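You operate a simulated robot arm through the tools that you are given. There is no shell and no other tool. Be economical: measure what you need, move in short steps, check, and stop when the job is done.

You are at the controls of a simulated robot arm. One attempt, no reset.

TASK
Stack the 12 mm small box from the top of the dark table on top of the 16 mm small box. Put the yellow tag from the top of the dark table on the ledge under the oven door. Put the black coil from the top of the dark table in the hg rack. Put the carton labelled "Fittings" from the top of the wide trolley on the top of the dark table and the carton marked "End caps" on the grey slab there. Put the short black hose on the top of the wide trolley away on the top of the yellow table. Open the cream door. Any order will do. Set down upright: carton.
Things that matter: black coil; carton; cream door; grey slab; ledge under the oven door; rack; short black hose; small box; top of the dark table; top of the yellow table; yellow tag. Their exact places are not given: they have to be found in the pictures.

Only the result counts: the job must be done as asked and must still hold three seconds after the hand-in. Knocking over, shifting, dropping, spilling or breaking anything else fails it. Lids that push on must go on centred and level and be pressed home; caps that screw on are set level and turned clockwise until they are tight.

THE ROBOT
A 7-joint arm with a fingered hand on a trunk, on a base that drives. Base frame: it is fixed to the floor where the robot stands at the start and does not move with it; the origin is under the middle of the robot, x ahead of it, y to its left, z up. Readings come in m, degrees, newtons and seconds.
With the tool pointing down near the work surface it reaches from about 0.36 to 0.7 m from the robot's upright axis, wherever it stands. Its first joint turns from -69.0 to 172.0 degrees. Places, roughly: black coil (6x6x5 cm) [1.4, 0.2, 0.8]; carton [2.5, -0.25, 0.75]; cream door [6.5, 0.1, 1]; grey slab [2.75, -0.25, 0.75]; ledge under the oven door (88x15 cm) [2.4, 1.74, 0.66]; rack [-1.6, 2.2, 0.3]; short black hose (9x4x4 cm) [2.5, -0.4, 0.8]; small box [0.75, 0.25, 0.75]; top of the dark table [0.9, 0.3, 0.7]; top of the yellow table [-2.3, -2.9, 0.8]; yellow tag [1.25, 0.25, 0.75]. Payload 3.2 kg.
The tool frame sits at the grasp point between the pads (the TCP): z along the fingers, y along the line on which they close. The tips reach 0.026 m beyond it. The gripper opens to 0.088 m. The gripper's body begins 0.03 m behind the TCP. The gripper is a hand of 5 fingers: y runs from the thumb to the fingers, the wrist lies at [-0.016, -0.108, -0.172] in the tool frame, and closing takes about 1.5 s.
Orientation is told as [roll, pitch, yaw] about the base's x, y, z axes, in that order, counted from this pose: with the fingers straight down and the wrist toward the robot, the tool's x, y and z point along [0, 1, 0], [1, 0, 0] and [0, 0, -1] of the base frame.

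THE INTERFACE
- The arm moves only by the tool nudge_tool. Its arguments are lists of equal length, an entry for each row: "travel": the shift along the tool's x, y, z in mm, a list of three; "delta_rot": the turn, a rotation vector about the tool's x, y, z in degrees, a list of three. In form: {"travel": [[x, y, z], ...], "delta_rot": [[ax, ay, az], ...]}. A call has 1 to 12 rows; each row is the pose to reach, as a shift and turn from the pose commanded when the call began, along the tool's axes at that moment. "hand" is the opening, from 0 (shut) to 1 (fully open), set as the call begins (left out, the last holds). A row lasts 0.2 s, in which the tool goes at most 0.05 m and 8.6 degrees; a call with a longer step from one row to the next is refused whole, and so is a gripper value outside its range. Where a pose cannot be reached the arm comes as near as it can. A force on the tool above 40 N (or 10 N above the force at the start of the call, whichever is more), or a blocked arm, ends the call early, and 0.2 s more pass. Each finger travels about 0.072 m/s and halts on what it meets, pressing with about 29 N; the grip force reading is that of the motor and also rises with nothing between the fingers. The clock runs only during rows and for 0.2 s after the last one: add rows that repeat a pose to give the fingers time. It gives the time, the measured TCP pose, the force on the tool (base axes), the opening and the grip force at its end, in the units of the frame above (readings bear some noise), with the torque about the TCP (base axes, N m) and any sound that the robot's microphone picked up.
- Cameras (640 x 400 px; columns grow to the right, rows downward): "scene" is now at [0.12, 0.025, 1.292]; the picture's right is [0.33, -0.94, 0.00], its down [-0.74, -0.26, -0.62] and it looks along [0.58, 0.20, -0.79] (base axes); focal length 289 px, centre (320, 200). "wrist" rides on the gripper at [0.067, -0.097, -0.117] in the tool frame; the picture's right is [-0.71, 0.33, -0.62], its down [-0.65, -0.65, 0.39] and it looks along [-0.28, 0.68, 0.68] (tool axes); focal length 234 px, centre (320, 200).
- capture(camera): a new picture of that camera. No time passes.
- lift_body(by): slides the trunk up (or, below 0, down) by that many m; the arm and the scene camera ride with it, the base frame stays. It gives what a move gives, with no picture.
- drive_base(legs): drives the robot by 1 to 6 legs, each [ahead, left, turn to the left] in m, m and degrees, along the robot's own axes; the way and the turn of a leg run together, so that a leg with both is an arc; at most 1.5 m and 180 degrees a leg. The arm and the cameras ride along, it lands a little off, and it stops where it bumps. It gives what a move gives.
- set_fingers(index, middle, ring, little, thumb_bend, thumb_turn): sets how far each is bent, from 0 (flat) to 1 (curled in); at 0.3 the hand is open as for a grip, at 0.7 the pads meet at the TCP. One left out holds its place. A second passes; each finger stops where it meets its share of the squeeze, and holds until it gets a number again. A gripper value or a shape takes the hand back. It gives what a move gives, with no picture; readings hold the bend of each and the force on index, middle, ring, little, thumb and palm. thumb_turn goes from beside the hand (0) to across from the fingers (1), as for a grip.
- set_grasp(shape): the hand has 5 fingers and takes this shape, open, in about a second: jaw (thumb against the fingers, like two jaws); tri (thumb and two fingers); tip (a fingertip pinch); poke (one finger out to press); point (the index stretched); flat (the hand flat); cup (the hand cupped); fist (a fist). The gripper value then closes the fingers along that shape, each until it touches; the sizes above hold for jaw. It gives what a move gives, with no picture.
- pan_tilt(pan, tilt): turns the head with the scene camera to pan (to the left, within 86 degrees either way) and tilt (down, from -29 to 69), counted from straight ahead of the robot. It gives what a move gives.
- point_at(camera, pixels): for up to 12 pixels [column, row] of the newest picture of that camera ("zoom" is the newest enlarged one), the place [x, y, z] in the base frame of the surface seen there, good to about 0.002 m. No time passes.
- inspect(camera, box): a new picture of the part [left, top, right, bottom] of that camera's present view, enlarged. No time passes.
- finish_job(): hands the job in; it is judged then, once.

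Keep the steps short. Do not move on a guess: measure, check each grasp and each placing, and mend mistakes. In all there are 131 turns and 132 pictures (those below and enlarged ones count). Leave the gripper open and the arm clear of the work at the hand-in unless told otherwise, and finish with a single line.

The tools are called by a JSON object that holds its "op" and its "data". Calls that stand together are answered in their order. nudge_tool: Moves the arm, as the interface text tells. Its arguments: {"type":"object","properties":{"travel":{"type":"array","items":{"type":"array","items":{"type":"number"}}},"delta_rot":{"type":"array","items":{"type":"array","items":{"type":"number"}}},"hand":{"type":"number"}},"required":["travel","delta_rot"]} The other tools are called the same way: lift_body (by) slides the trunk up or down; set_grasp (shape) gives the hand a shape; set_fingers (index, middle, ring, little, thumb_bend, thumb_turn) moves the fingers one by one; drive_base (legs) drives the base; pan_tilt (pan, tilt) turns the head that bears the scene camera; capture (camera) takes a picture; point_at (camera, pixels) gives the place of the surface under pixels of a picture; inspect (camera, box) takes an enlarged picture of a part of a camera's view; finish_job () hands the job in.

At the start:

```text
t: 0.0
tcp_pos: [0.3795, 0.097, 0.9722]
ee_rot: [0.0, 0.0, 0.0]
wrist_force: [0.3, 0.2, 0.2]
torque: [0.0, -0.02, -0.01]
finger_gap: 0.0879
grip_force: 0.2
shape: jaw
bend: [0.3, 0.3, 0.3, 0.3, 0.3, 0.97]
finger forces: [0.1, 0.0, 0.1, 0.1, 0.0, 0.0]
trunk travel left (down, up): [-0.625, 0.215]
robot x, y, heading: [-0.0019, -0.0023, -0.1]
head pan, tilt: [19.4, 52.0]
```

scene: 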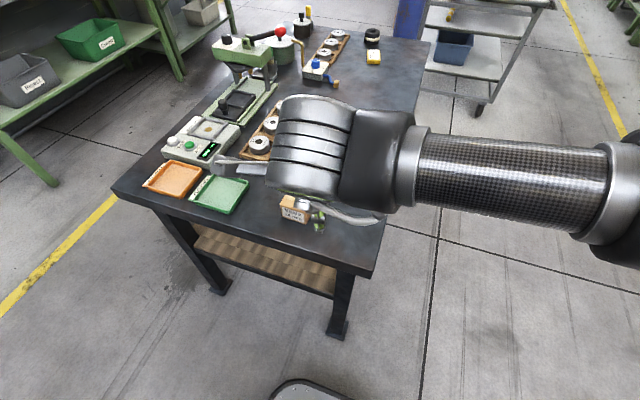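
wrist: 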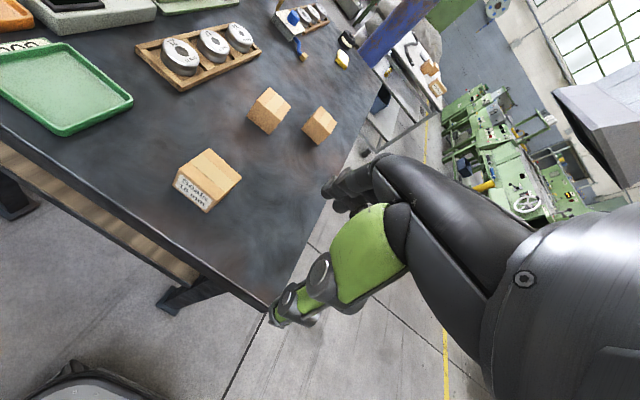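

I see three small boxes in the wrist picture near (207,180), (268,110) and (318,125). I'll enlarge that part to read the labels and locate them.

{"op": "inspect", "data": {"camera": "wrist", "box": [160, 70, 360, 220]}}

{"op": "point_at", "data": {"camera": "wrist", "pixels": [[209, 149], [242, 179], [176, 178], [206, 212], [268, 88], [291, 100], [248, 112], [270, 132], [318, 107], [335, 122], [302, 128], [320, 144]]}}

```text
2.67 times, centred on (260, 145) of wrist
```

zoom: 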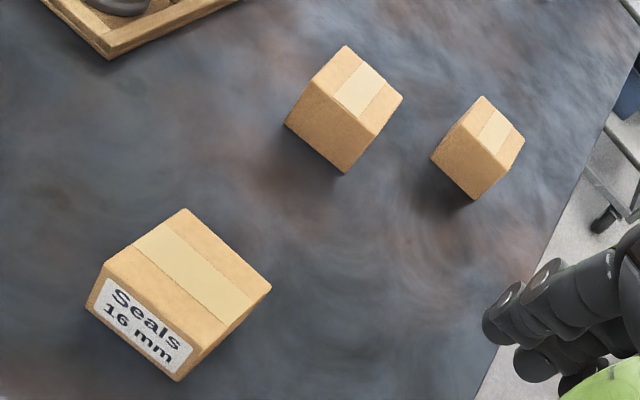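

```text
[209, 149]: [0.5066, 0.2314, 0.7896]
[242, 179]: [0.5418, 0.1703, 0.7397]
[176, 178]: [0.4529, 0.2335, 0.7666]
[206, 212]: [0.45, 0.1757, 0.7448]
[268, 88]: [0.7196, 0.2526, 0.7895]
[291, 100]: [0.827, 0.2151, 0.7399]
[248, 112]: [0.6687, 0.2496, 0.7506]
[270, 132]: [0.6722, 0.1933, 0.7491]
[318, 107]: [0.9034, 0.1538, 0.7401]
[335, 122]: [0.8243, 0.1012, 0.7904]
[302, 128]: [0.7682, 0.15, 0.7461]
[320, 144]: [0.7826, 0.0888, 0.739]
```

The labelled one at about (0.48, 0.20) is the 16 mm box. The labels of the other two face away from me. Next I measure the table, the tag, the coil and the surroundings in the scene picture.

{"op": "point_at", "data": {"camera": "scene", "pixels": [[114, 190], [370, 276], [427, 45], [373, 56], [372, 37], [372, 30], [480, 106], [320, 70], [245, 85], [305, 10], [325, 40], [268, 125]]}}

{"op": "inspect", "data": {"camera": "scene", "box": [200, 0, 440, 150]}}

{"op": "pan_tilt", "data": {"pan": -10, "tilt": 20}}

{"op": "capture", "data": {"camera": "scene"}}

```text
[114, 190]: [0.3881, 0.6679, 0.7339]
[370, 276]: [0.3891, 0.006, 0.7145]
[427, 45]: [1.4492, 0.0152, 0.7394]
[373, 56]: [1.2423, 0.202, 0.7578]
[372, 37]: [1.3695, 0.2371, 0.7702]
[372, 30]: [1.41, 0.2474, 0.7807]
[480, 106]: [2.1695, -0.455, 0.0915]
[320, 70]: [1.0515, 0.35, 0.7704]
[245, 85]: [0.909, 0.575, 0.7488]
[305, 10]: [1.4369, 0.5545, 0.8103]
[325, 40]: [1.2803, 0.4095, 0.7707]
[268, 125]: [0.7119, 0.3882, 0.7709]
```

```text
2.67 times, centred on (320, 75) of scene
```

zoom: 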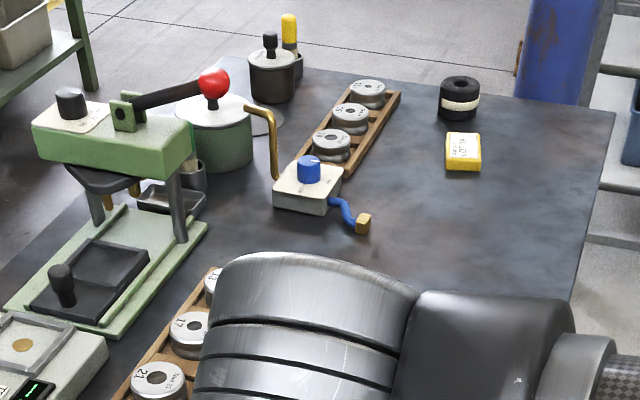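

```text
t: 1.0
tcp_pos: [0.3813, 0.0984, 0.9736]
ee_rot: [0.1, 0.1, 0.1]
wrist_force: [0.0, -0.2, 0.2]
torque: [-0.01, -0.01, -0.04]
finger_gap: 0.0877
grip_force: 0.1
shape: jaw
bend: [0.3, 0.3, 0.3, 0.3, 0.3, 0.97]
finger forces: [0.0, 0.0, 0.1, 0.0, 0.1, 0.0]
trunk travel left (down, up): [-0.625, 0.215]
robot x, y, heading: [-0.0, -0.0015, -0.3]
head pan, tilt: [-10.0, 20.0]
```

```text
127 pictures are left
```

scene: 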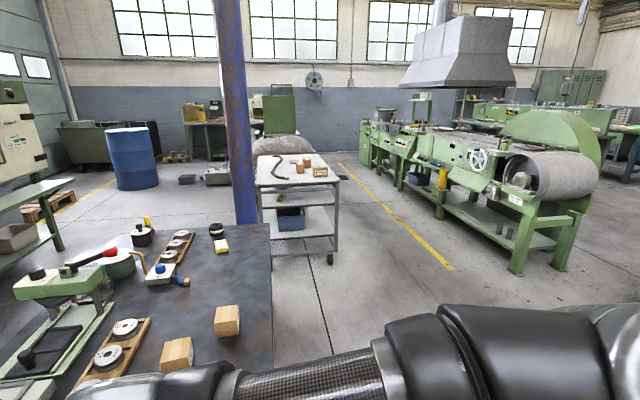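

The table spans x 0.39–1.45 and y 0.0–0.67. The tag is near (1.24, 0.20), the coil near (1.40, 0.24), and the trolley is beyond. I'll drive to the table's right side and turn to face it.

{"op": "drive_base", "data": {"legs": [[0, -0.42, 0], [0.62, 0, 0], [0, 0, 90]]}}

{"op": "pan_tilt", "data": {"pan": 15, "tilt": 50}}

{"op": "capture", "data": {"camera": "scene"}}

{"op": "capture", "data": {"camera": "wrist"}}

```text
t: 10.5
tcp_pos: [0.5037, -0.044, 0.972]
ee_rot: [0.0, 0.1, 91.2]
wrist_force: [-0.4, 0.4, -1.4]
torque: [-0.01, 0.0, 0.01]
finger_gap: 0.0878
grip_force: 0.0
shape: jaw
bend: [0.3, 0.3, 0.3, 0.3, 0.3, 0.97]
finger forces: [0.1, 0.0, 0.0, 0.1, 0.0, 0.0]
trunk travel left (down, up): [-0.625, 0.215]
robot x, y, heading: [0.613, -0.4237, 91.0]
head pan, tilt: [-10.0, 20.0]
```

```text
t: 11.4
tcp_pos: [0.5052, -0.044, 0.9724]
ee_rot: [0.0, 0.0, 91.3]
wrist_force: [0.1, -0.1, -0.4]
torque: [-0.02, -0.02, 0.01]
finger_gap: 0.0879
grip_force: 0.1
shape: jaw
bend: [0.3, 0.3, 0.3, 0.3, 0.3, 0.97]
finger forces: [0.0, 0.0, 0.1, 0.1, 0.0, 0.0]
trunk travel left (down, up): [-0.625, 0.215]
robot x, y, heading: [0.6089, -0.4224, 91.2]
head pan, tilt: [15.0, 50.0]
```

```text
126 pictures are left
```

scene: 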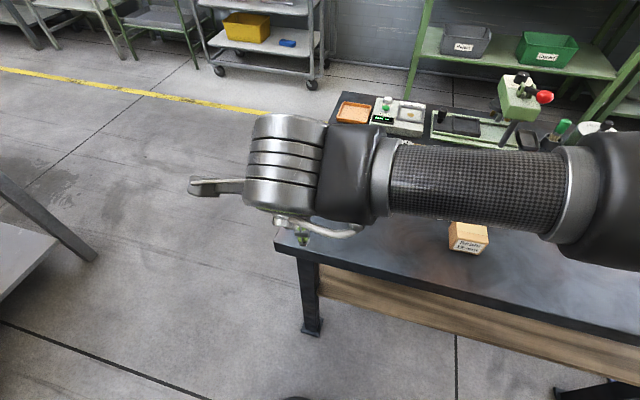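

```text
125 pictures are left
```

wrist: 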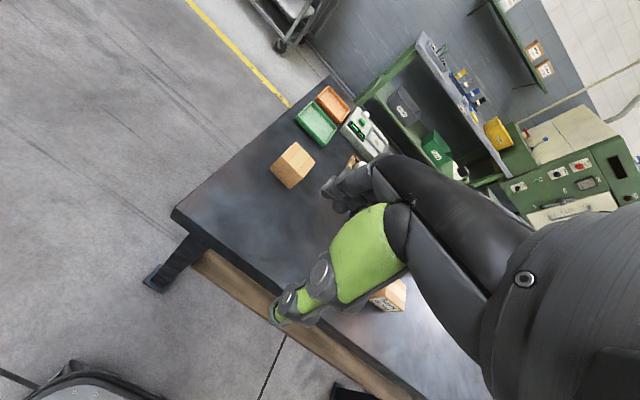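

{"op": "inspect", "data": {"camera": "scene", "box": [420, 200, 520, 270]}}

{"op": "inspect", "data": {"camera": "wrist", "box": [340, 260, 440, 330]}}

{"op": "point_at", "data": {"camera": "scene", "pixels": [[470, 230], [468, 245]]}}

{"op": "pan_tilt", "data": {"pan": -30, "tilt": 45}}

{"op": "capture", "data": {"camera": "scene"}}

```text
5.71 times, centred on (470, 235) of scene
```

zoom: 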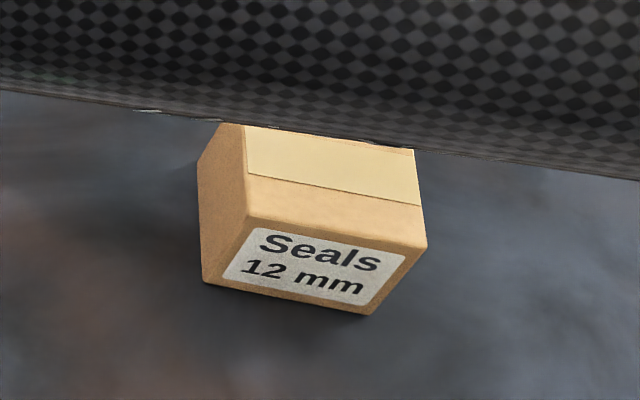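

```text
5.71 times, centred on (390, 295) of wrist
```

zoom: 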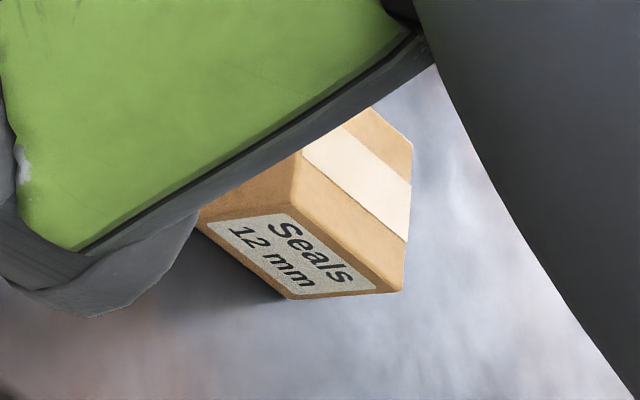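

```text
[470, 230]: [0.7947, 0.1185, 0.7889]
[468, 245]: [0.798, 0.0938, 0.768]
```

```text
t: 12.6
tcp_pos: [0.506, -0.0442, 0.9727]
ee_rot: [0.0, 0.0, 91.3]
wrist_force: [-0.3, 0.6, 0.1]
torque: [0.0, -0.02, -0.01]
finger_gap: 0.0878
grip_force: 0.1
shape: jaw
bend: [0.3, 0.3, 0.3, 0.3, 0.3, 0.97]
finger forces: [0.1, 0.0, 0.0, 0.0, 0.1, 0.0]
trunk travel left (down, up): [-0.625, 0.215]
robot x, y, heading: [0.6114, -0.4238, 91.1]
head pan, tilt: [-30.0, 45.0]
```

```text
122 pictures are left
```

scene: 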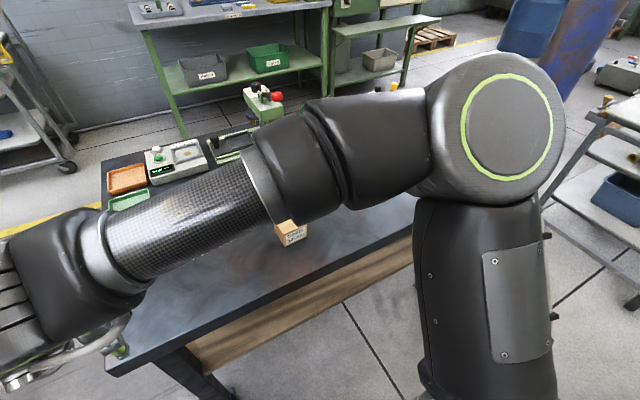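

The near-right box at about (0.795, 0.115) is the 12 mm one. I'll move the hand right so the cameras can see it and the 16 mm box from above.

{"op": "nudge_tool", "data": {"travel": [[-45, 0, 0], [-90, 0, 0], [-135, 0, 0], [-180, 0, 0], [-225, 0, 0], [-270, 0, 0], [-315, 0, 0], [-360, 0, 0]], "delta_rot": [[0, 0, 0], [0, 0, 0], [0, 0, 0], [0, 0, 0], [0, 0, 0], [0, 0, 0], [0, 0, 0], [0, 0, 0]]}}

{"op": "capture", "data": {"camera": "wrist"}}

{"op": "pan_tilt", "data": {"pan": 0, "tilt": 50}}

{"op": "capture", "data": {"camera": "scene"}}

```text
t: 14.4
tcp_pos: [0.8671, -0.0346, 0.9709]
ee_rot: [0.1, 0.0, 91.3]
wrist_force: [-0.2, -0.8, -0.2]
torque: [-0.06, 0.01, 0.01]
finger_gap: 0.0878
grip_force: 0.1
shape: jaw
bend: [0.3, 0.3, 0.3, 0.3, 0.3, 0.97]
finger forces: [0.0, 0.0, 0.0, 0.1, 0.0, 0.0]
trunk travel left (down, up): [-0.625, 0.215]
robot x, y, heading: [0.6161, -0.4199, 91.1]
head pan, tilt: [-30.0, 45.0]
```

```text
121 pictures are left
```

wrist: 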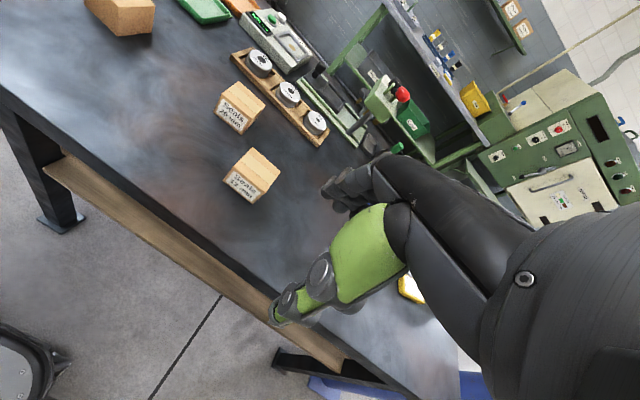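

```text
t: 15.3
tcp_pos: [0.8655, -0.034, 0.9703]
ee_rot: [0.0, -0.1, 91.3]
wrist_force: [-0.4, 0.1, -0.4]
torque: [0.02, -0.01, -0.05]
finger_gap: 0.0879
grip_force: 0.0
shape: jaw
bend: [0.3, 0.3, 0.3, 0.3, 0.3, 0.97]
finger forces: [0.0, 0.1, 0.1, 0.0, 0.1, 0.0]
trunk travel left (down, up): [-0.625, 0.215]
robot x, y, heading: [0.6085, -0.4234, 91.1]
head pan, tilt: [0.0, 50.0]
```

```text
120 pictures are left
```

scene: 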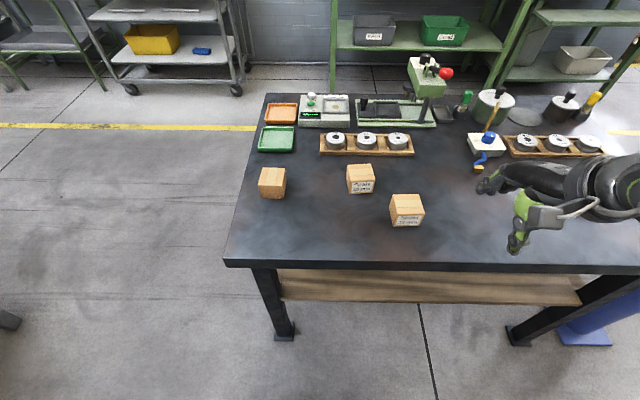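

Clear view now. I'll enlarge the boxes and measure their top corners.

{"op": "inspect", "data": {"camera": "scene", "box": [240, 150, 440, 240]}}

```text
3.20 times, centred on (340, 195) of scene
```

zoom: 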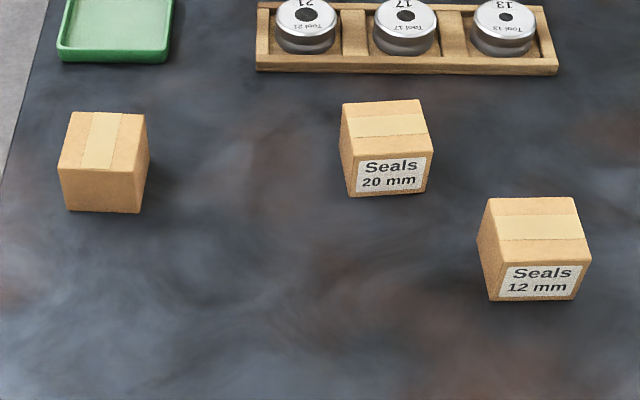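

{"op": "point_at", "data": {"camera": "zoom", "pixels": [[492, 201], [572, 200], [589, 238], [501, 240], [75, 116], [144, 118], [137, 170], [61, 168], [538, 220], [102, 140]]}}

```text
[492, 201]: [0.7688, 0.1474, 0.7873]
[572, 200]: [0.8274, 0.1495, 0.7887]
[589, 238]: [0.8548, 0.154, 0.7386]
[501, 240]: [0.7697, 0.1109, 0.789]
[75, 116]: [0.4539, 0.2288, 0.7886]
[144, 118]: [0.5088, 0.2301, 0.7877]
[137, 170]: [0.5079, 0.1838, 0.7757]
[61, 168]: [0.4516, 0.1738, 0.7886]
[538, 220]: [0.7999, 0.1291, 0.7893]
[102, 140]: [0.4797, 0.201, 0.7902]
```

The 12 mm box is centred at about (0.798, 0.129) and is 6 cm by 4.3 cm. The 16 mm box is centred at (0.481, 0.201). I'll move above the 12 mm box.

{"op": "nudge_tool", "data": {"travel": [[16, 41, 0], [32, 82, 0], [48, 123, 0], [64, 165, 0], [64, 165, 45], [64, 165, 90]], "delta_rot": [[0, 0, 0], [0, 0, 0], [0, 0, 0], [0, 0, 0], [0, 0, 0], [0, 0, 0]], "hand": 1}}

{"op": "inspect", "data": {"camera": "scene", "box": [340, 140, 520, 260]}}

{"op": "capture", "data": {"camera": "wrist"}}

```text
t: 16.7
tcp_pos: [0.798, 0.1273, 0.8804]
ee_rot: [0.0, 0.0, 91.3]
wrist_force: [0.5, -0.4, -0.2]
torque: [-0.01, 0.0, -0.02]
finger_gap: 0.0879
grip_force: 0.0
shape: jaw
bend: [0.3, 0.3, 0.3, 0.3, 0.3, 0.97]
finger forces: [0.0, 0.0, 0.1, 0.0, 0.0, 0.0]
trunk travel left (down, up): [-0.625, 0.215]
robot x, y, heading: [0.611, -0.4214, 91.3]
head pan, tilt: [0.0, 50.0]
```

```text
3.33 times, centred on (430, 200) of scene
```

zoom: 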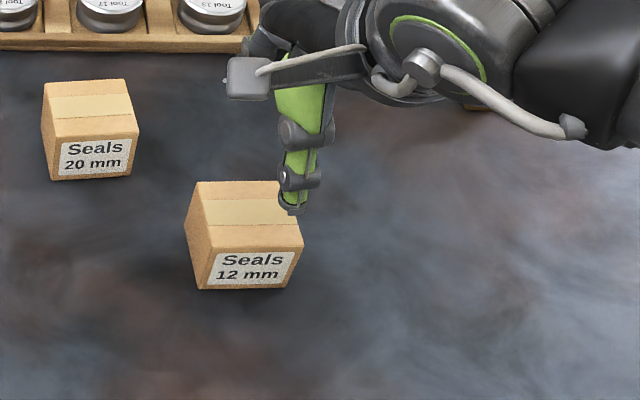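

```text
117 pictures are left
```

wrist: 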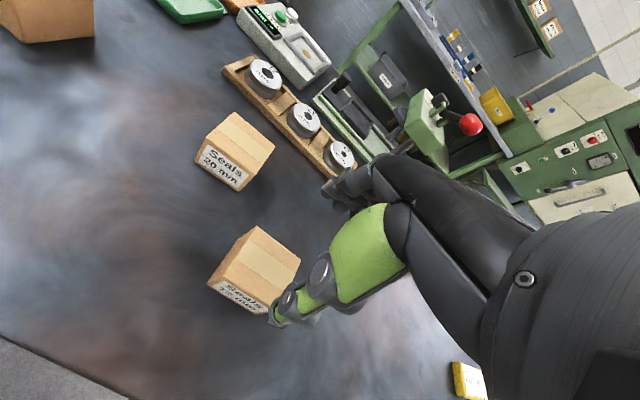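

The hand is aligned over the box with the thumb on its near side. I'll descend to TCP z 0.772 and stop there to check.

{"op": "nudge_tool", "data": {"travel": [[0, 2, 36], [0, 2, 72], [0, 2, 108]], "delta_rot": [[0, 0, 0], [0, 0, 0], [0, 0, 0]]}}

{"op": "inspect", "data": {"camera": "scene", "box": [340, 140, 520, 260]}}

```text
t: 17.5
tcp_pos: [0.7988, 0.1293, 0.7729]
ee_rot: [-0.1, -0.1, 91.3]
wrist_force: [0.7, 0.8, 0.8]
torque: [-0.03, 0.01, 0.01]
finger_gap: 0.0883
grip_force: 0.0
shape: jaw
bend: [0.3, 0.3, 0.3, 0.3, 0.3, 0.97]
finger forces: [0.1, 0.0, 0.0, 0.0, 0.1, 0.0]
trunk travel left (down, up): [-0.625, 0.215]
robot x, y, heading: [0.6108, -0.4228, 91.2]
head pan, tilt: [0.0, 50.0]
```

```text
3.33 times, centred on (430, 200) of scene
```

zoom: 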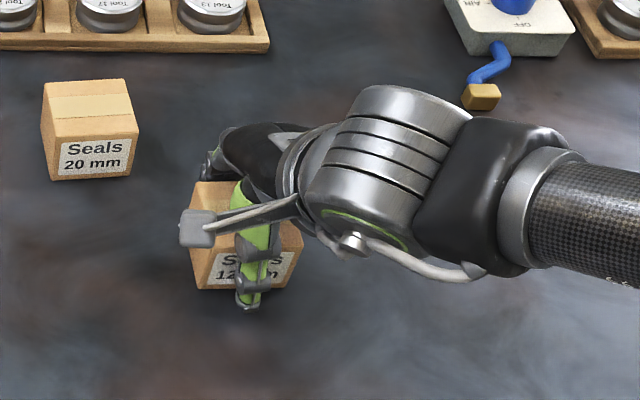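

The thumb is in front of the box and the fingers are behind it. Closing.

{"op": "nudge_tool", "data": {"travel": [[0, 0, 0], [0, 0, 0], [0, 0, 0], [0, 0, 0], [0, 0, 0], [0, 0, 0], [0, 0, 0], [0, 0, 0]], "delta_rot": [[0, 0, 0], [0, 0, 0], [0, 0, 0], [0, 0, 0], [0, 0, 0], [0, 0, 0], [0, 0, 0], [0, 0, 0]], "hand": 0}}

{"op": "nudge_tool", "data": {"travel": [[0, 0, -40], [0, 0, -80], [0, 0, -120]], "delta_rot": [[0, 0, 0], [0, 0, 0], [0, 0, 0]]}}

{"op": "inspect", "data": {"camera": "scene", "box": [340, 100, 520, 220]}}

{"op": "capture", "data": {"camera": "wrist"}}

```text
t: 19.3
tcp_pos: [0.7992, 0.1302, 0.7732]
ee_rot: [0.0, 0.0, 91.4]
wrist_force: [0.7, 1.0, 0.2]
torque: [-0.08, 0.03, 0.0]
finger_gap: 0.054
grip_force: 29.6
shape: jaw
bend: [0.47, 0.44, 0.73, 0.52, 0.07, 0.98]
finger forces: [16.5, 8.5, 3.5, 0.0, 28.3, 0.0]
trunk travel left (down, up): [-0.625, 0.215]
robot x, y, heading: [0.6102, -0.425, 91.2]
head pan, tilt: [0.0, 50.0]
```

```text
t: 20.1
tcp_pos: [0.7974, 0.1285, 0.894]
ee_rot: [0.0, 0.1, 91.3]
wrist_force: [0.2, 0.6, 0.2]
torque: [0.02, 0.03, 0.0]
finger_gap: 0.0539
grip_force: 29.2
shape: jaw
bend: [0.47, 0.44, 0.73, 0.52, 0.07, 0.98]
finger forces: [16.1, 8.6, 3.5, 0.0, 28.3, 0.0]
trunk travel left (down, up): [-0.625, 0.215]
robot x, y, heading: [0.6087, -0.421, 91.1]
head pan, tilt: [0.0, 50.0]
```

```text
3.33 times, centred on (430, 160) of scene
```

zoom: 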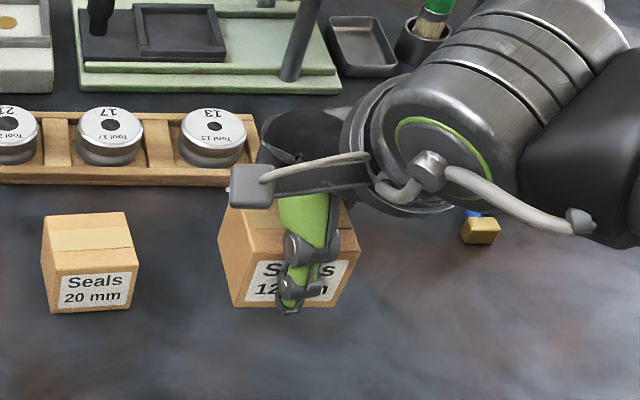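

```text
114 pictures are left
```

wrist: 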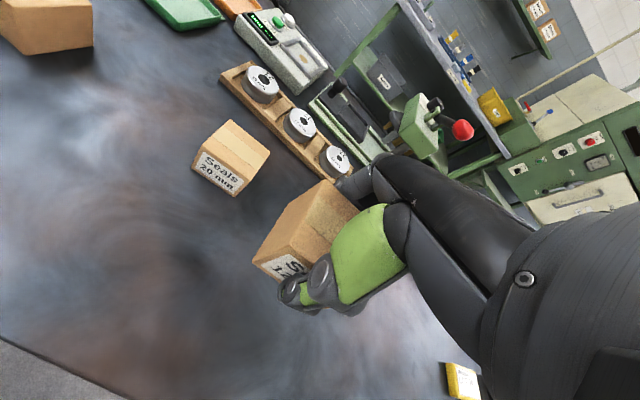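

Lifted and held. I'll measure the box in the hand to learn its offset from the TCP.

{"op": "point_at", "data": {"camera": "zoom", "pixels": [[232, 215], [224, 235], [236, 302], [336, 301], [354, 236], [245, 250], [345, 250], [250, 225], [228, 212], [240, 226]]}}

{"op": "point_at", "data": {"camera": "wrist", "pixels": [[320, 183], [310, 200], [285, 213], [330, 215], [256, 260]]}}

```text
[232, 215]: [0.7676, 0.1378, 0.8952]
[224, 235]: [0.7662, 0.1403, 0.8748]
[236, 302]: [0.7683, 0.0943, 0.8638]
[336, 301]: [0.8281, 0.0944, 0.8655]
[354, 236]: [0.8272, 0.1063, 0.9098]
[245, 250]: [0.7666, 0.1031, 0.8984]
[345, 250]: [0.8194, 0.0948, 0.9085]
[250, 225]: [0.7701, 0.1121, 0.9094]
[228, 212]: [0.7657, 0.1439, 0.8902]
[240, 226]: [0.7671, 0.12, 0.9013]
```

```text
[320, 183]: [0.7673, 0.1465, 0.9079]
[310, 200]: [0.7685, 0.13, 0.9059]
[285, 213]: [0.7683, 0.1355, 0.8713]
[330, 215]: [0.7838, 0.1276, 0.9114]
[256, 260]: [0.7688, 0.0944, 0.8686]
```

The box spans x 0.767–0.828 and y 0.094–0.150, so its centre is 6 mm nearer than the TCP and its bottom is 33 mm below it. I'll carry it over the 16 mm box.

{"op": "nudge_tool", "data": {"travel": [[45, 12, 0], [90, 25, 0], [135, 37, 0], [180, 50, 0], [225, 62, 0], [270, 75, 0], [315, 87, 0], [315, 87, 0]], "delta_rot": [[0, 0, 0], [0, 0, 0], [0, 0, 0], [0, 0, 0], [0, 0, 0], [0, 0, 0], [0, 0, 0], [0, 0, 0]]}}

{"op": "inspect", "data": {"camera": "scene", "box": [200, 100, 380, 220]}}

{"op": "capture", "data": {"camera": "wrist"}}

```text
t: 21.9
tcp_pos: [0.4828, 0.2066, 0.8934]
ee_rot: [0.1, 0.1, 91.2]
wrist_force: [-0.3, 0.8, -1.4]
torque: [-0.01, 0.04, 0.01]
finger_gap: 0.0537
grip_force: 29.0
shape: jaw
bend: [0.47, 0.44, 0.73, 0.52, 0.07, 0.98]
finger forces: [15.8, 8.6, 3.5, 0.0, 27.9, 0.1]
trunk travel left (down, up): [-0.625, 0.215]
robot x, y, heading: [0.6126, -0.421, 91.4]
head pan, tilt: [0.0, 50.0]
```

```text
3.33 times, centred on (290, 160) of scene
```

zoom: 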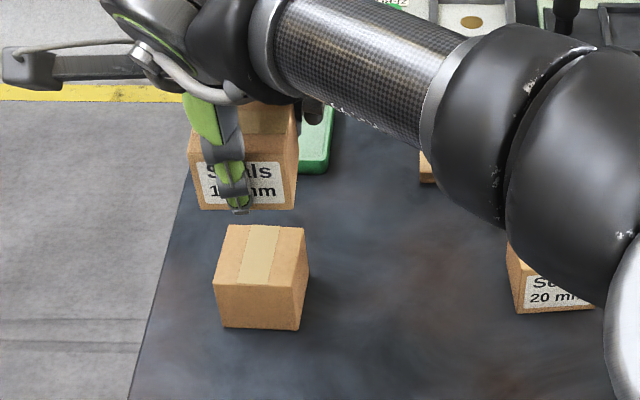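

```text
112 pictures are left
```

wrist: 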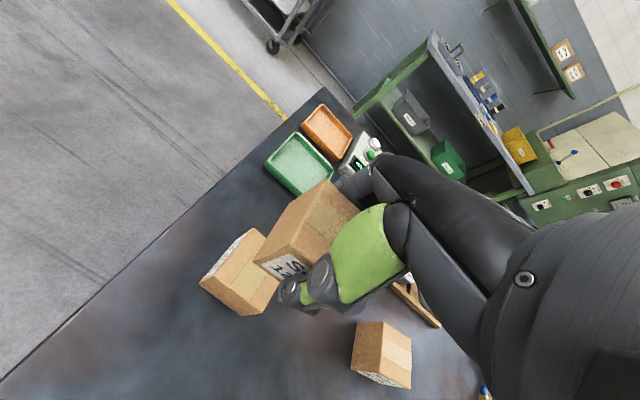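

{"op": "point_at", "data": {"camera": "zoom", "pixels": [[230, 228], [304, 230], [298, 292], [217, 287], [192, 150], [204, 207], [292, 207], [296, 150], [560, 200], [450, 130]]}}

```text
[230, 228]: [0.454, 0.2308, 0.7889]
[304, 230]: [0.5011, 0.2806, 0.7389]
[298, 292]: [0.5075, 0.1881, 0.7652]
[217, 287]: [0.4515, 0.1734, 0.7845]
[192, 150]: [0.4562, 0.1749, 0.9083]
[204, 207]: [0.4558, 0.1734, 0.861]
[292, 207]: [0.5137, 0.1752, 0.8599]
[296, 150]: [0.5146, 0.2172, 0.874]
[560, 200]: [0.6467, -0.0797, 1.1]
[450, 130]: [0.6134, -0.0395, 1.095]
```

The held box needs to go 5 mm toward −x, then down 70 mm. I'll lower it almost to contact.

{"op": "nudge_tool", "data": {"travel": [[5, 0, 20], [5, 0, 45], [5, 0, 60], [5, 0, 66], [5, 0, 69], [5, 0, 70]], "delta_rot": [[0, 0, 0], [0, 0, 0], [0, 0, 0], [0, 0, 0], [0, 0, 0], [0, 0, 0]]}}

{"op": "inspect", "data": {"camera": "scene", "box": [200, 100, 380, 220]}}

```text
t: 23.3
tcp_pos: [0.4762, 0.2084, 0.8233]
ee_rot: [0.0, 0.0, 91.3]
wrist_force: [0.1, 0.2, -0.2]
torque: [0.01, 0.0, 0.01]
finger_gap: 0.0537
grip_force: 28.7
shape: jaw
bend: [0.47, 0.44, 0.73, 0.52, 0.07, 0.98]
finger forces: [15.8, 8.7, 3.5, 0.0, 27.9, 0.0]
trunk travel left (down, up): [-0.625, 0.215]
robot x, y, heading: [0.6078, -0.4249, 91.2]
head pan, tilt: [0.0, 50.0]
```

```text
3.33 times, centred on (290, 160) of scene
```

zoom: 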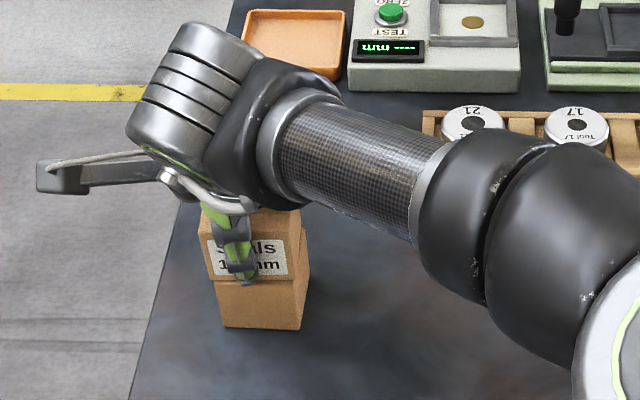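

{"op": "point_at", "data": {"camera": "zoom", "pixels": [[203, 225], [211, 274], [288, 273], [299, 280], [302, 300], [222, 300], [260, 300], [270, 272]]}}

```text
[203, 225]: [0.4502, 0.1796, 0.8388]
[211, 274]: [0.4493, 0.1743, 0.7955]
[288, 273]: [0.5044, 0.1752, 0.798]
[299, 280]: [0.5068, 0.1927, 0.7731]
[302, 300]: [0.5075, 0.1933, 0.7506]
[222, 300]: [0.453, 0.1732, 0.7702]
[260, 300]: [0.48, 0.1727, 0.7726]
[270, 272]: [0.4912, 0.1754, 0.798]
```

Aligned within 2 mm. I'll lower the last couple of millimetres, then open.

{"op": "nudge_tool", "data": {"travel": [[0, 0, 1], [0, 0, 2]], "delta_rot": [[0, 0, 0], [0, 0, 0]]}}

```text
t: 23.9
tcp_pos: [0.4753, 0.2095, 0.8224]
ee_rot: [0.1, 0.0, 91.3]
wrist_force: [-0.3, -0.5, 1.7]
torque: [-0.1, -0.01, -0.03]
finger_gap: 0.054
grip_force: 29.3
shape: jaw
bend: [0.47, 0.44, 0.73, 0.52, 0.07, 0.98]
finger forces: [16.3, 8.4, 3.5, 0.0, 28.1, 0.1]
trunk travel left (down, up): [-0.625, 0.215]
robot x, y, heading: [0.6081, -0.4253, 91.2]
head pan, tilt: [0.0, 50.0]
```

{"op": "nudge_tool", "data": {"travel": [[0, 0, 0], [0, 0, 0], [0, 0, 0], [0, 0, 0], [0, 0, 0], [0, 0, 0], [0, 0, -40], [0, 0, -80], [0, 0, -120]], "delta_rot": [[0, 0, 0], [0, 0, 0], [0, 0, 0], [0, 0, 0], [0, 0, 0], [0, 0, 0], [0, 0, 0], [0, 0, 0], [0, 0, 0]], "hand": 1}}

{"op": "inspect", "data": {"camera": "scene", "box": [200, 100, 380, 220]}}

```text
t: 25.9
tcp_pos: [0.4739, 0.2074, 0.9407]
ee_rot: [0.0, -0.1, 91.2]
wrist_force: [0.0, 0.2, -0.8]
torque: [-0.02, 0.04, -0.01]
finger_gap: 0.0877
grip_force: 0.0
shape: jaw
bend: [0.3, 0.3, 0.3, 0.3, 0.3, 0.97]
finger forces: [0.0, 0.1, 0.0, 0.1, 0.0, 0.0]
trunk travel left (down, up): [-0.625, 0.215]
robot x, y, heading: [0.6098, -0.423, 91.2]
head pan, tilt: [0.0, 50.0]
```

```text
3.33 times, centred on (290, 160) of scene
```

zoom: 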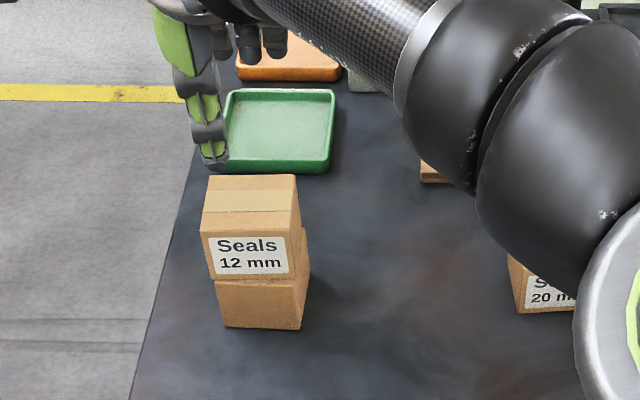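

The stack stands well. I'll retract the hand to the right and look toward the tag, coil and pillar.

{"op": "nudge_tool", "data": {"travel": [[-30, -30, -15], [-70, -55, -30], [-110, -80, -30], [-150, -105, -30], [-190, -130, -30], [-230, -155, -30], [-270, -180, -30], [-310, -205, -30], [-350, -230, -30]], "delta_rot": [[0, 0, 0], [0, 0, 0], [0, 0, 0], [0, 0, 0], [0, 0, 0], [0, 0, 0], [0, 0, 0], [0, 0, 0], [0, 0, 0]]}}

{"op": "pan_tilt", "data": {"pan": -50, "tilt": 35}}

{"op": "capture", "data": {"camera": "scene"}}

```text
t: 27.9
tcp_pos: [0.8307, -0.013, 0.9718]
ee_rot: [0.0, -0.1, 91.3]
wrist_force: [0.4, -0.3, 0.0]
torque: [-0.01, 0.03, -0.01]
finger_gap: 0.0879
grip_force: 0.0
shape: jaw
bend: [0.3, 0.3, 0.3, 0.3, 0.3, 0.97]
finger forces: [0.0, 0.1, 0.1, 0.1, 0.1, 0.0]
trunk travel left (down, up): [-0.625, 0.215]
robot x, y, heading: [0.6078, -0.426, 91.4]
head pan, tilt: [0.0, 50.0]
```

```text
t: 29.1
tcp_pos: [0.8302, -0.0127, 0.9716]
ee_rot: [0.0, 0.0, 91.3]
wrist_force: [-0.1, 0.3, 0.1]
torque: [-0.01, 0.02, 0.01]
finger_gap: 0.0879
grip_force: 0.1
shape: jaw
bend: [0.3, 0.3, 0.3, 0.3, 0.3, 0.97]
finger forces: [0.0, 0.0, 0.0, 0.0, 0.0, 0.0]
trunk travel left (down, up): [-0.625, 0.215]
robot x, y, heading: [0.6098, -0.4206, 91.1]
head pan, tilt: [-50.0, 35.0]
```

```text
109 pictures are left
```

scene: 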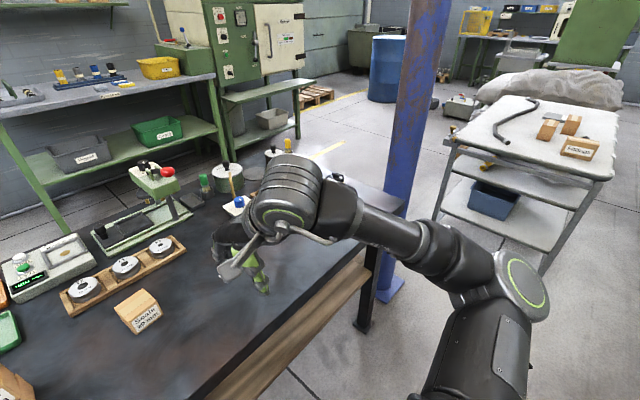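

{"op": "point_at", "data": {"camera": "scene", "pixels": [[392, 290], [410, 150], [425, 60], [456, 138], [606, 177], [490, 100], [270, 90], [318, 82], [232, 92], [330, 155], [500, 350], [580, 152]]}}

{"op": "inspect", "data": {"camera": "scene", "box": [440, 60, 640, 200]}}

{"op": "inspect", "data": {"camera": "scene", "box": [140, 0, 340, 140]}}

```text
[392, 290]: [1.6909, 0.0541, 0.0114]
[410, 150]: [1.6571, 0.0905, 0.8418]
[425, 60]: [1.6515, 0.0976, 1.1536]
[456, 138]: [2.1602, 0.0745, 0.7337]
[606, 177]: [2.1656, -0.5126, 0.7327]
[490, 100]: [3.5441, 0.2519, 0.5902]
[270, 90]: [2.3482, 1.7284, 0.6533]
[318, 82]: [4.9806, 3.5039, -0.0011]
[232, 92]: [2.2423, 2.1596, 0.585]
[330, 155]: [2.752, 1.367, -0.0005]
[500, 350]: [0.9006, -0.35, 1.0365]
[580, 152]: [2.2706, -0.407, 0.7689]
```

```text
2.86 times, centred on (540, 130) of scene
```

zoom: 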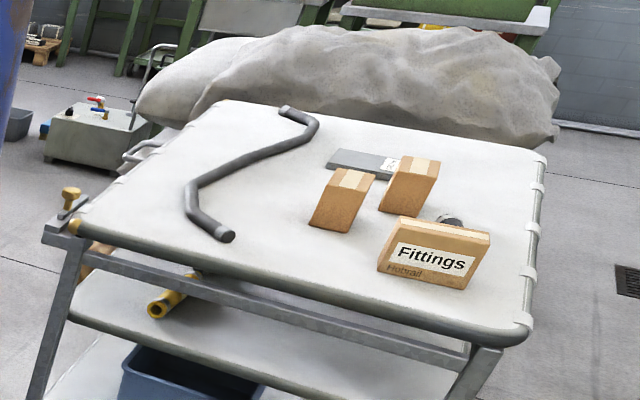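

```text
2.86 times, centred on (240, 70) of scene
```

zoom: 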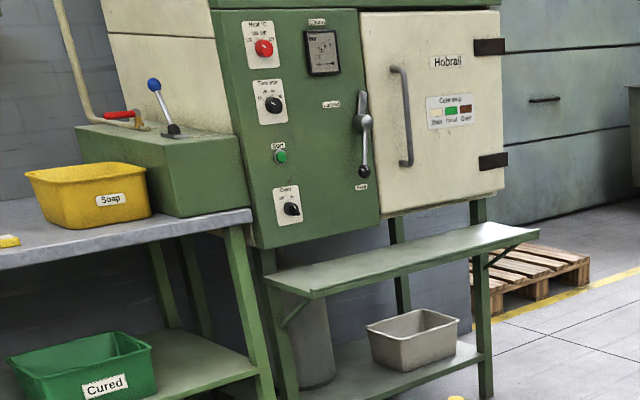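

The pillar is at (1.67, 0.08), the ledge under the oven door is at z 0.653, and the trolley top is at z 0.733. I'll slide along the table to the tag and coil.

{"op": "drive_base", "data": {"legs": [[0, -0.55, -1.2]]}}

{"op": "pan_tilt", "data": {"pan": 0, "tilt": 48}}

{"op": "capture", "data": {"camera": "scene"}}

{"op": "capture", "data": {"camera": "wrist"}}

```text
t: 32.2
tcp_pos: [1.3773, -0.0051, 0.9745]
ee_rot: [-0.1, 0.0, 90.6]
wrist_force: [-0.3, 0.8, 0.0]
torque: [0.0, 0.03, -0.02]
finger_gap: 0.0877
grip_force: 0.0
shape: jaw
bend: [0.3, 0.3, 0.3, 0.3, 0.3, 0.97]
finger forces: [0.1, 0.0, 0.0, 0.1, 0.0, 0.1]
trunk travel left (down, up): [-0.625, 0.215]
robot x, y, heading: [1.1524, -0.4102, 90.6]
head pan, tilt: [-50.0, 35.0]
```

```text
t: 33.4
tcp_pos: [1.3772, -0.0065, 0.971]
ee_rot: [-0.1, -0.1, 90.5]
wrist_force: [0.7, 0.2, -0.3]
torque: [-0.02, 0.02, 0.0]
finger_gap: 0.0879
grip_force: 0.1
shape: jaw
bend: [0.3, 0.3, 0.3, 0.3, 0.3, 0.97]
finger forces: [0.1, 0.0, 0.0, 0.0, 0.0, 0.0]
trunk travel left (down, up): [-0.625, 0.215]
robot x, y, heading: [1.1527, -0.4175, 90.4]
head pan, tilt: [0.0, 48.0]
```

```text
106 pictures are left
```

scene: 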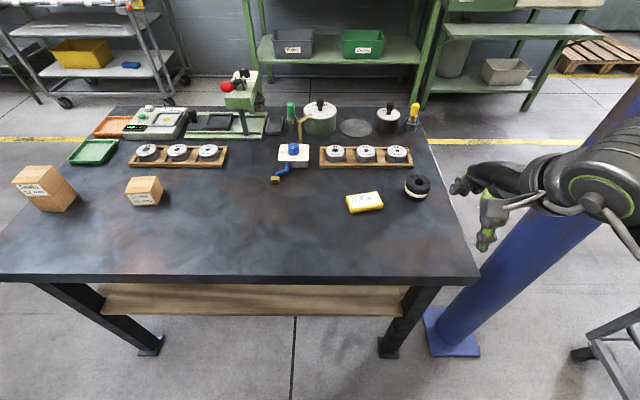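

```text
105 pictures are left
```

wrist: 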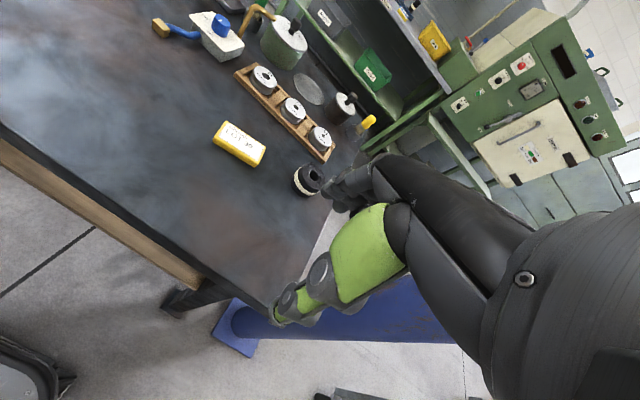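

{"op": "inspect", "data": {"camera": "scene", "box": [320, 150, 460, 230]}}

```text
4.57 times, centred on (390, 190) of scene
```

zoom: 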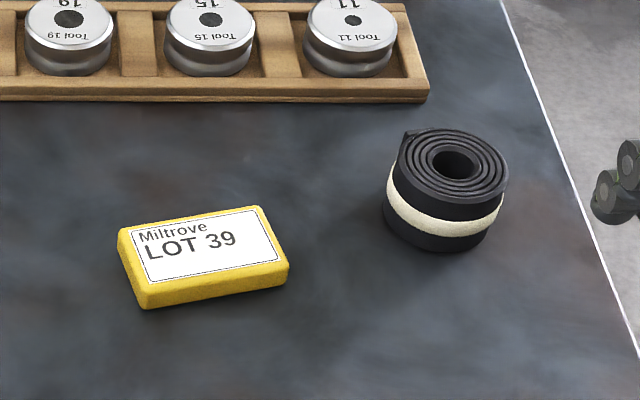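

{"op": "point_at", "data": {"camera": "zoom", "pixels": [[121, 234], [255, 209], [285, 262], [143, 290], [200, 250], [145, 305], [286, 280], [455, 165], [455, 132], [400, 170], [508, 185], [440, 248]]}}

```text
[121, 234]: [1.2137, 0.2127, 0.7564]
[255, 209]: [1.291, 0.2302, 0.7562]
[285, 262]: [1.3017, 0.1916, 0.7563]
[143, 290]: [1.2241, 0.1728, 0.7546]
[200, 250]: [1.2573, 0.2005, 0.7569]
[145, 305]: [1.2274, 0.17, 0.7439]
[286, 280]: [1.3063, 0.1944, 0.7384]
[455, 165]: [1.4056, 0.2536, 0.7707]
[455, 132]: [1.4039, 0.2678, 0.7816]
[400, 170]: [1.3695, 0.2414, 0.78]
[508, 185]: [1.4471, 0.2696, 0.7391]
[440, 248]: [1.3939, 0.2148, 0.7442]
```

The tag is 8 by 4.2 cm and 18 mm tall, centred at (1.2575, 0.2015) and turned 12.8°. I'll go above it with the hand turned to match.

{"op": "nudge_tool", "data": {"travel": [[24, 42, 0], [48, 84, 0], [72, 126, 0], [96, 168, 0], [118, 209, 0], [118, 209, 40], [118, 209, 80], [118, 209, 120], [118, 209, 120]], "delta_rot": [[0, 0, -4], [0, 0, -8], [0, 0, -12.3], [0, 0, -12.3], [0, 0, -12.3], [0, 0, -12.3], [0, 0, -12.3], [0, 0, -12.3], [0, 0, -12.3]], "hand": 1}}

{"op": "inspect", "data": {"camera": "scene", "box": [320, 130, 460, 220]}}

{"op": "capture", "data": {"camera": "wrist"}}

```text
t: 35.4
tcp_pos: [1.256, 0.2025, 0.8503]
ee_rot: [0.0, 0.0, 103.0]
wrist_force: [0.3, -0.1, 0.4]
torque: [0.01, 0.0, -0.01]
finger_gap: 0.0877
grip_force: 0.0
shape: jaw
bend: [0.3, 0.3, 0.3, 0.3, 0.3, 0.97]
finger forces: [0.1, 0.1, 0.0, 0.1, 0.0, 0.1]
trunk travel left (down, up): [-0.625, 0.215]
robot x, y, heading: [1.1573, -0.415, 90.6]
head pan, tilt: [0.0, 48.0]
```

```text
4.44 times, centred on (390, 175) of scene
```

zoom: 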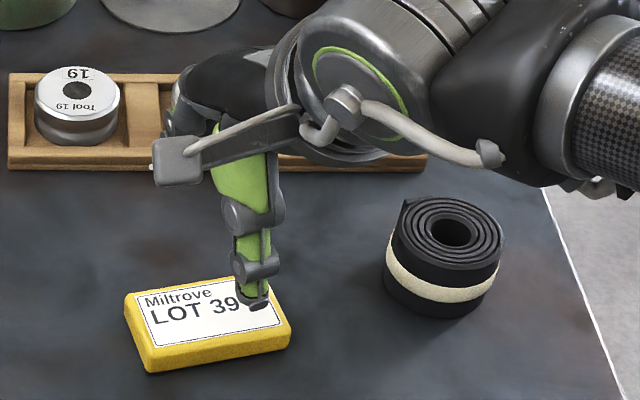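

```text
102 pictures are left
```

wrist: 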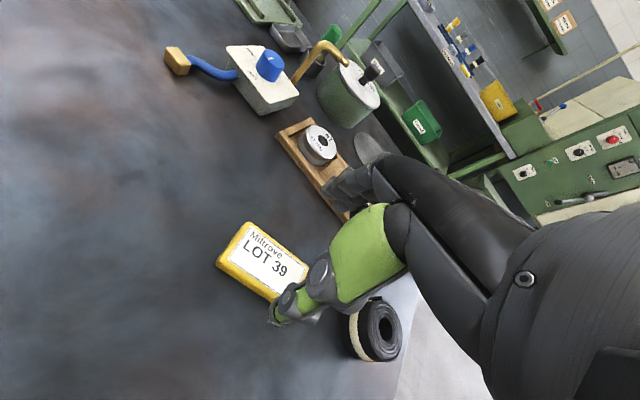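

Aligned. I'll descend to TCP z 0.769, so the tips stay about 4 mm off the table, and then close.

{"op": "nudge_tool", "data": {"travel": [[1, -1, 40], [1, -1, 70], [1, -1, 81], [1, -1, 81]], "delta_rot": [[0, 0, 0], [0, 0, 0], [0, 0, 0], [0, 0, 0]]}}

{"op": "nudge_tool", "data": {"travel": [[0, 0, 0], [0, 0, 0], [0, 0, 0], [0, 0, 0], [0, 0, 0], [0, 0, 0], [0, 0, 0], [0, 0, 0]], "delta_rot": [[0, 0, 0], [0, 0, 0], [0, 0, 0], [0, 0, 0], [0, 0, 0], [0, 0, 0], [0, 0, 0], [0, 0, 0]], "hand": 0}}

{"op": "inspect", "data": {"camera": "scene", "box": [320, 130, 460, 220]}}

```text
t: 36.4
tcp_pos: [1.2573, 0.2023, 0.7698]
ee_rot: [0.0, 0.0, 102.9]
wrist_force: [0.6, -0.3, 0.0]
torque: [0.01, -0.03, -0.03]
finger_gap: 0.0881
grip_force: 0.0
shape: jaw
bend: [0.3, 0.3, 0.3, 0.3, 0.3, 0.97]
finger forces: [0.0, 0.0, 0.0, 0.0, 0.1, 0.0]
trunk travel left (down, up): [-0.625, 0.215]
robot x, y, heading: [1.1515, -0.4133, 90.9]
head pan, tilt: [0.0, 48.0]
```

```text
t: 38.2
tcp_pos: [1.2594, 0.202, 0.7693]
ee_rot: [0.0, 0.1, 102.8]
wrist_force: [0.0, 0.5, -0.3]
torque: [0.0, 0.01, 0.04]
finger_gap: 0.0443
grip_force: 29.4
shape: jaw
bend: [0.5, 0.43, 0.73, 0.55, 0.34, 0.99]
finger forces: [14.6, 7.7, 3.2, 0.0, 25.8, 0.0]
trunk travel left (down, up): [-0.625, 0.215]
robot x, y, heading: [1.1536, -0.4148, 90.9]
head pan, tilt: [0.0, 48.0]
```

```text
4.44 times, centred on (390, 175) of scene
```

zoom: 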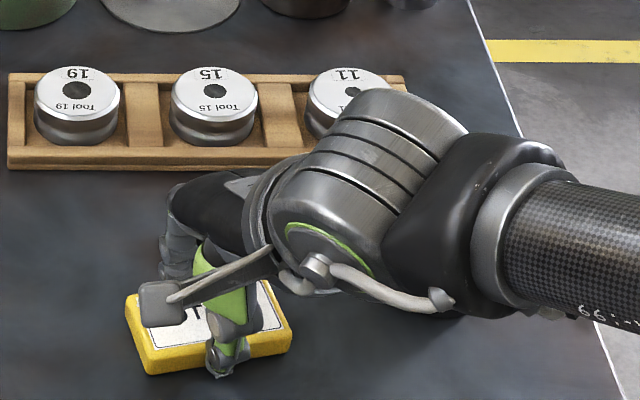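

Gripped with a 44 mm gap. Lifting straight up.

{"op": "nudge_tool", "data": {"travel": [[0, 0, -40], [0, 0, -85], [0, 0, -130], [0, 0, -175], [0, 0, -200]], "delta_rot": [[0, 0, 0], [0, 0, 0], [0, 0, 0], [0, 0, 0], [0, 0, 0]]}}

{"op": "capture", "data": {"camera": "wrist"}}

{"op": "capture", "data": {"camera": "scene"}}

```text
t: 39.4
tcp_pos: [1.2559, 0.1974, 0.9719]
ee_rot: [0.1, 0.0, 102.9]
wrist_force: [0.6, 0.2, -0.2]
torque: [0.04, 0.01, 0.01]
finger_gap: 0.0445
grip_force: 28.8
shape: jaw
bend: [0.5, 0.43, 0.73, 0.55, 0.34, 0.99]
finger forces: [14.7, 7.9, 3.4, 0.0, 25.8, 0.1]
trunk travel left (down, up): [-0.625, 0.215]
robot x, y, heading: [1.1552, -0.4134, 90.8]
head pan, tilt: [0.0, 48.0]
```

```text
100 pictures are left
```

wrist: 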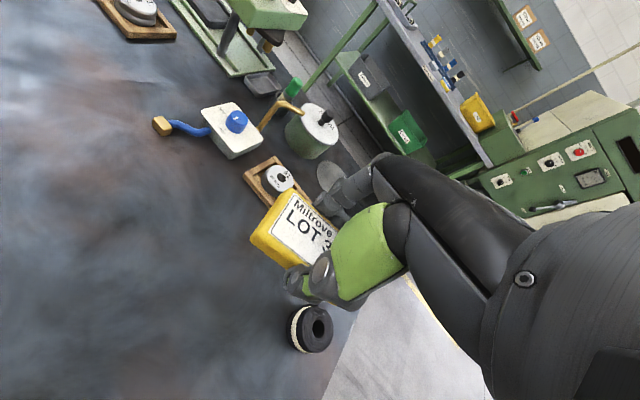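

```text
99 pictures are left
```

scene: 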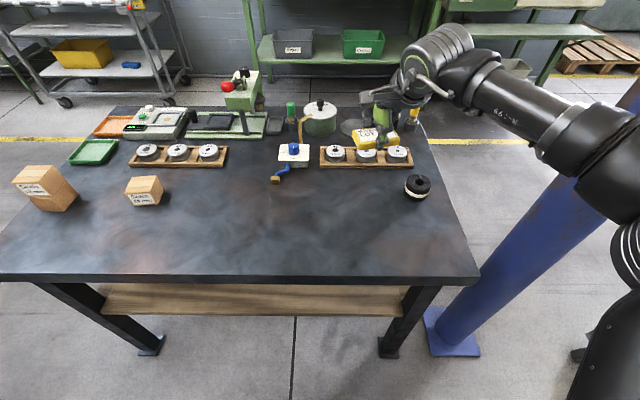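

The tag is held. I'll measure the corridor behind the table before driving round its west end.

{"op": "point_at", "data": {"camera": "scene", "pixels": [[270, 92], [423, 104], [528, 108], [490, 141], [65, 102], [183, 82], [40, 100], [340, 50], [500, 33], [40, 139], [305, 105], [240, 75]]}}

{"op": "pan_tilt", "data": {"pan": 40, "tilt": 30}}

{"op": "capture", "data": {"camera": "scene"}}

```text
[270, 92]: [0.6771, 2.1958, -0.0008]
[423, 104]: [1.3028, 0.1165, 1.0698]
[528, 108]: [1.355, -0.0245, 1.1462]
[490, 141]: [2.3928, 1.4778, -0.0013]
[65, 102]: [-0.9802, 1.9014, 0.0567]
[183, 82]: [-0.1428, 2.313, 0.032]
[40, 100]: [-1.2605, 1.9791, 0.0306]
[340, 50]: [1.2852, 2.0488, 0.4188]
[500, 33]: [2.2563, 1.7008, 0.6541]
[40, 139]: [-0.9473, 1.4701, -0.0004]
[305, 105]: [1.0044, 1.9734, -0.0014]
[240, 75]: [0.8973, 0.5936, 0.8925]
```

```text
t: 40.5
tcp_pos: [1.2558, 0.1997, 0.9725]
ee_rot: [0.0, 0.0, 102.9]
wrist_force: [-0.4, 1.0, -0.9]
torque: [-0.01, -0.03, 0.02]
finger_gap: 0.0447
grip_force: 29.3
shape: jaw
bend: [0.5, 0.43, 0.73, 0.55, 0.34, 0.99]
finger forces: [14.7, 7.8, 3.3, 0.1, 25.8, 0.0]
trunk travel left (down, up): [-0.625, 0.215]
robot x, y, heading: [1.1515, -0.415, 90.5]
head pan, tilt: [40.0, 30.0]
```

```text
98 pictures are left
```

scene: 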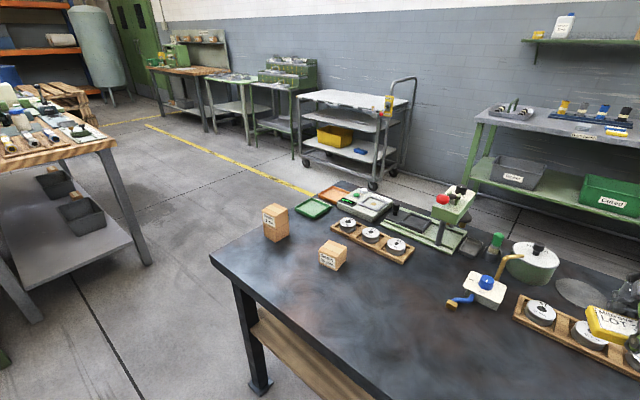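

{"op": "point_at", "data": {"camera": "scene", "pixels": [[148, 262], [112, 143], [35, 320], [375, 185], [300, 160], [470, 185], [165, 115], [340, 95]]}}

{"op": "nudge_tool", "data": {"travel": [[0, -40, 0], [-10, -80, 0], [-25, -120, 0], [-40, -160, 0], [-60, -200, 0], [-60, -200, 0]], "delta_rot": [[0, 0, 4], [0, 0, 8], [0, 0, 12], [0, 0, 12], [0, 0, 12], [0, 0, 12]]}}

```text
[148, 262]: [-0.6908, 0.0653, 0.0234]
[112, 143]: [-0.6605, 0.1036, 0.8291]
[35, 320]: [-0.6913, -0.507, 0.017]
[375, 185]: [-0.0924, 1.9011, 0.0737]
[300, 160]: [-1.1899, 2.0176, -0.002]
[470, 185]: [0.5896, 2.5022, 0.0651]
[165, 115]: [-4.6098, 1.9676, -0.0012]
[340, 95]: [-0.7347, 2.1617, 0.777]
```

```text
t: 41.9
tcp_pos: [1.359, 0.0182, 0.9715]
ee_rot: [-0.1, -0.1, 91.0]
wrist_force: [-0.1, -0.3, -1.1]
torque: [0.0, 0.01, 0.02]
finger_gap: 0.0446
grip_force: 29.4
shape: jaw
bend: [0.5, 0.43, 0.73, 0.55, 0.34, 0.99]
finger forces: [14.8, 7.7, 3.4, 0.1, 26.0, 0.0]
trunk travel left (down, up): [-0.625, 0.215]
robot x, y, heading: [1.1538, -0.4127, 90.8]
head pan, tilt: [40.0, 30.0]
```

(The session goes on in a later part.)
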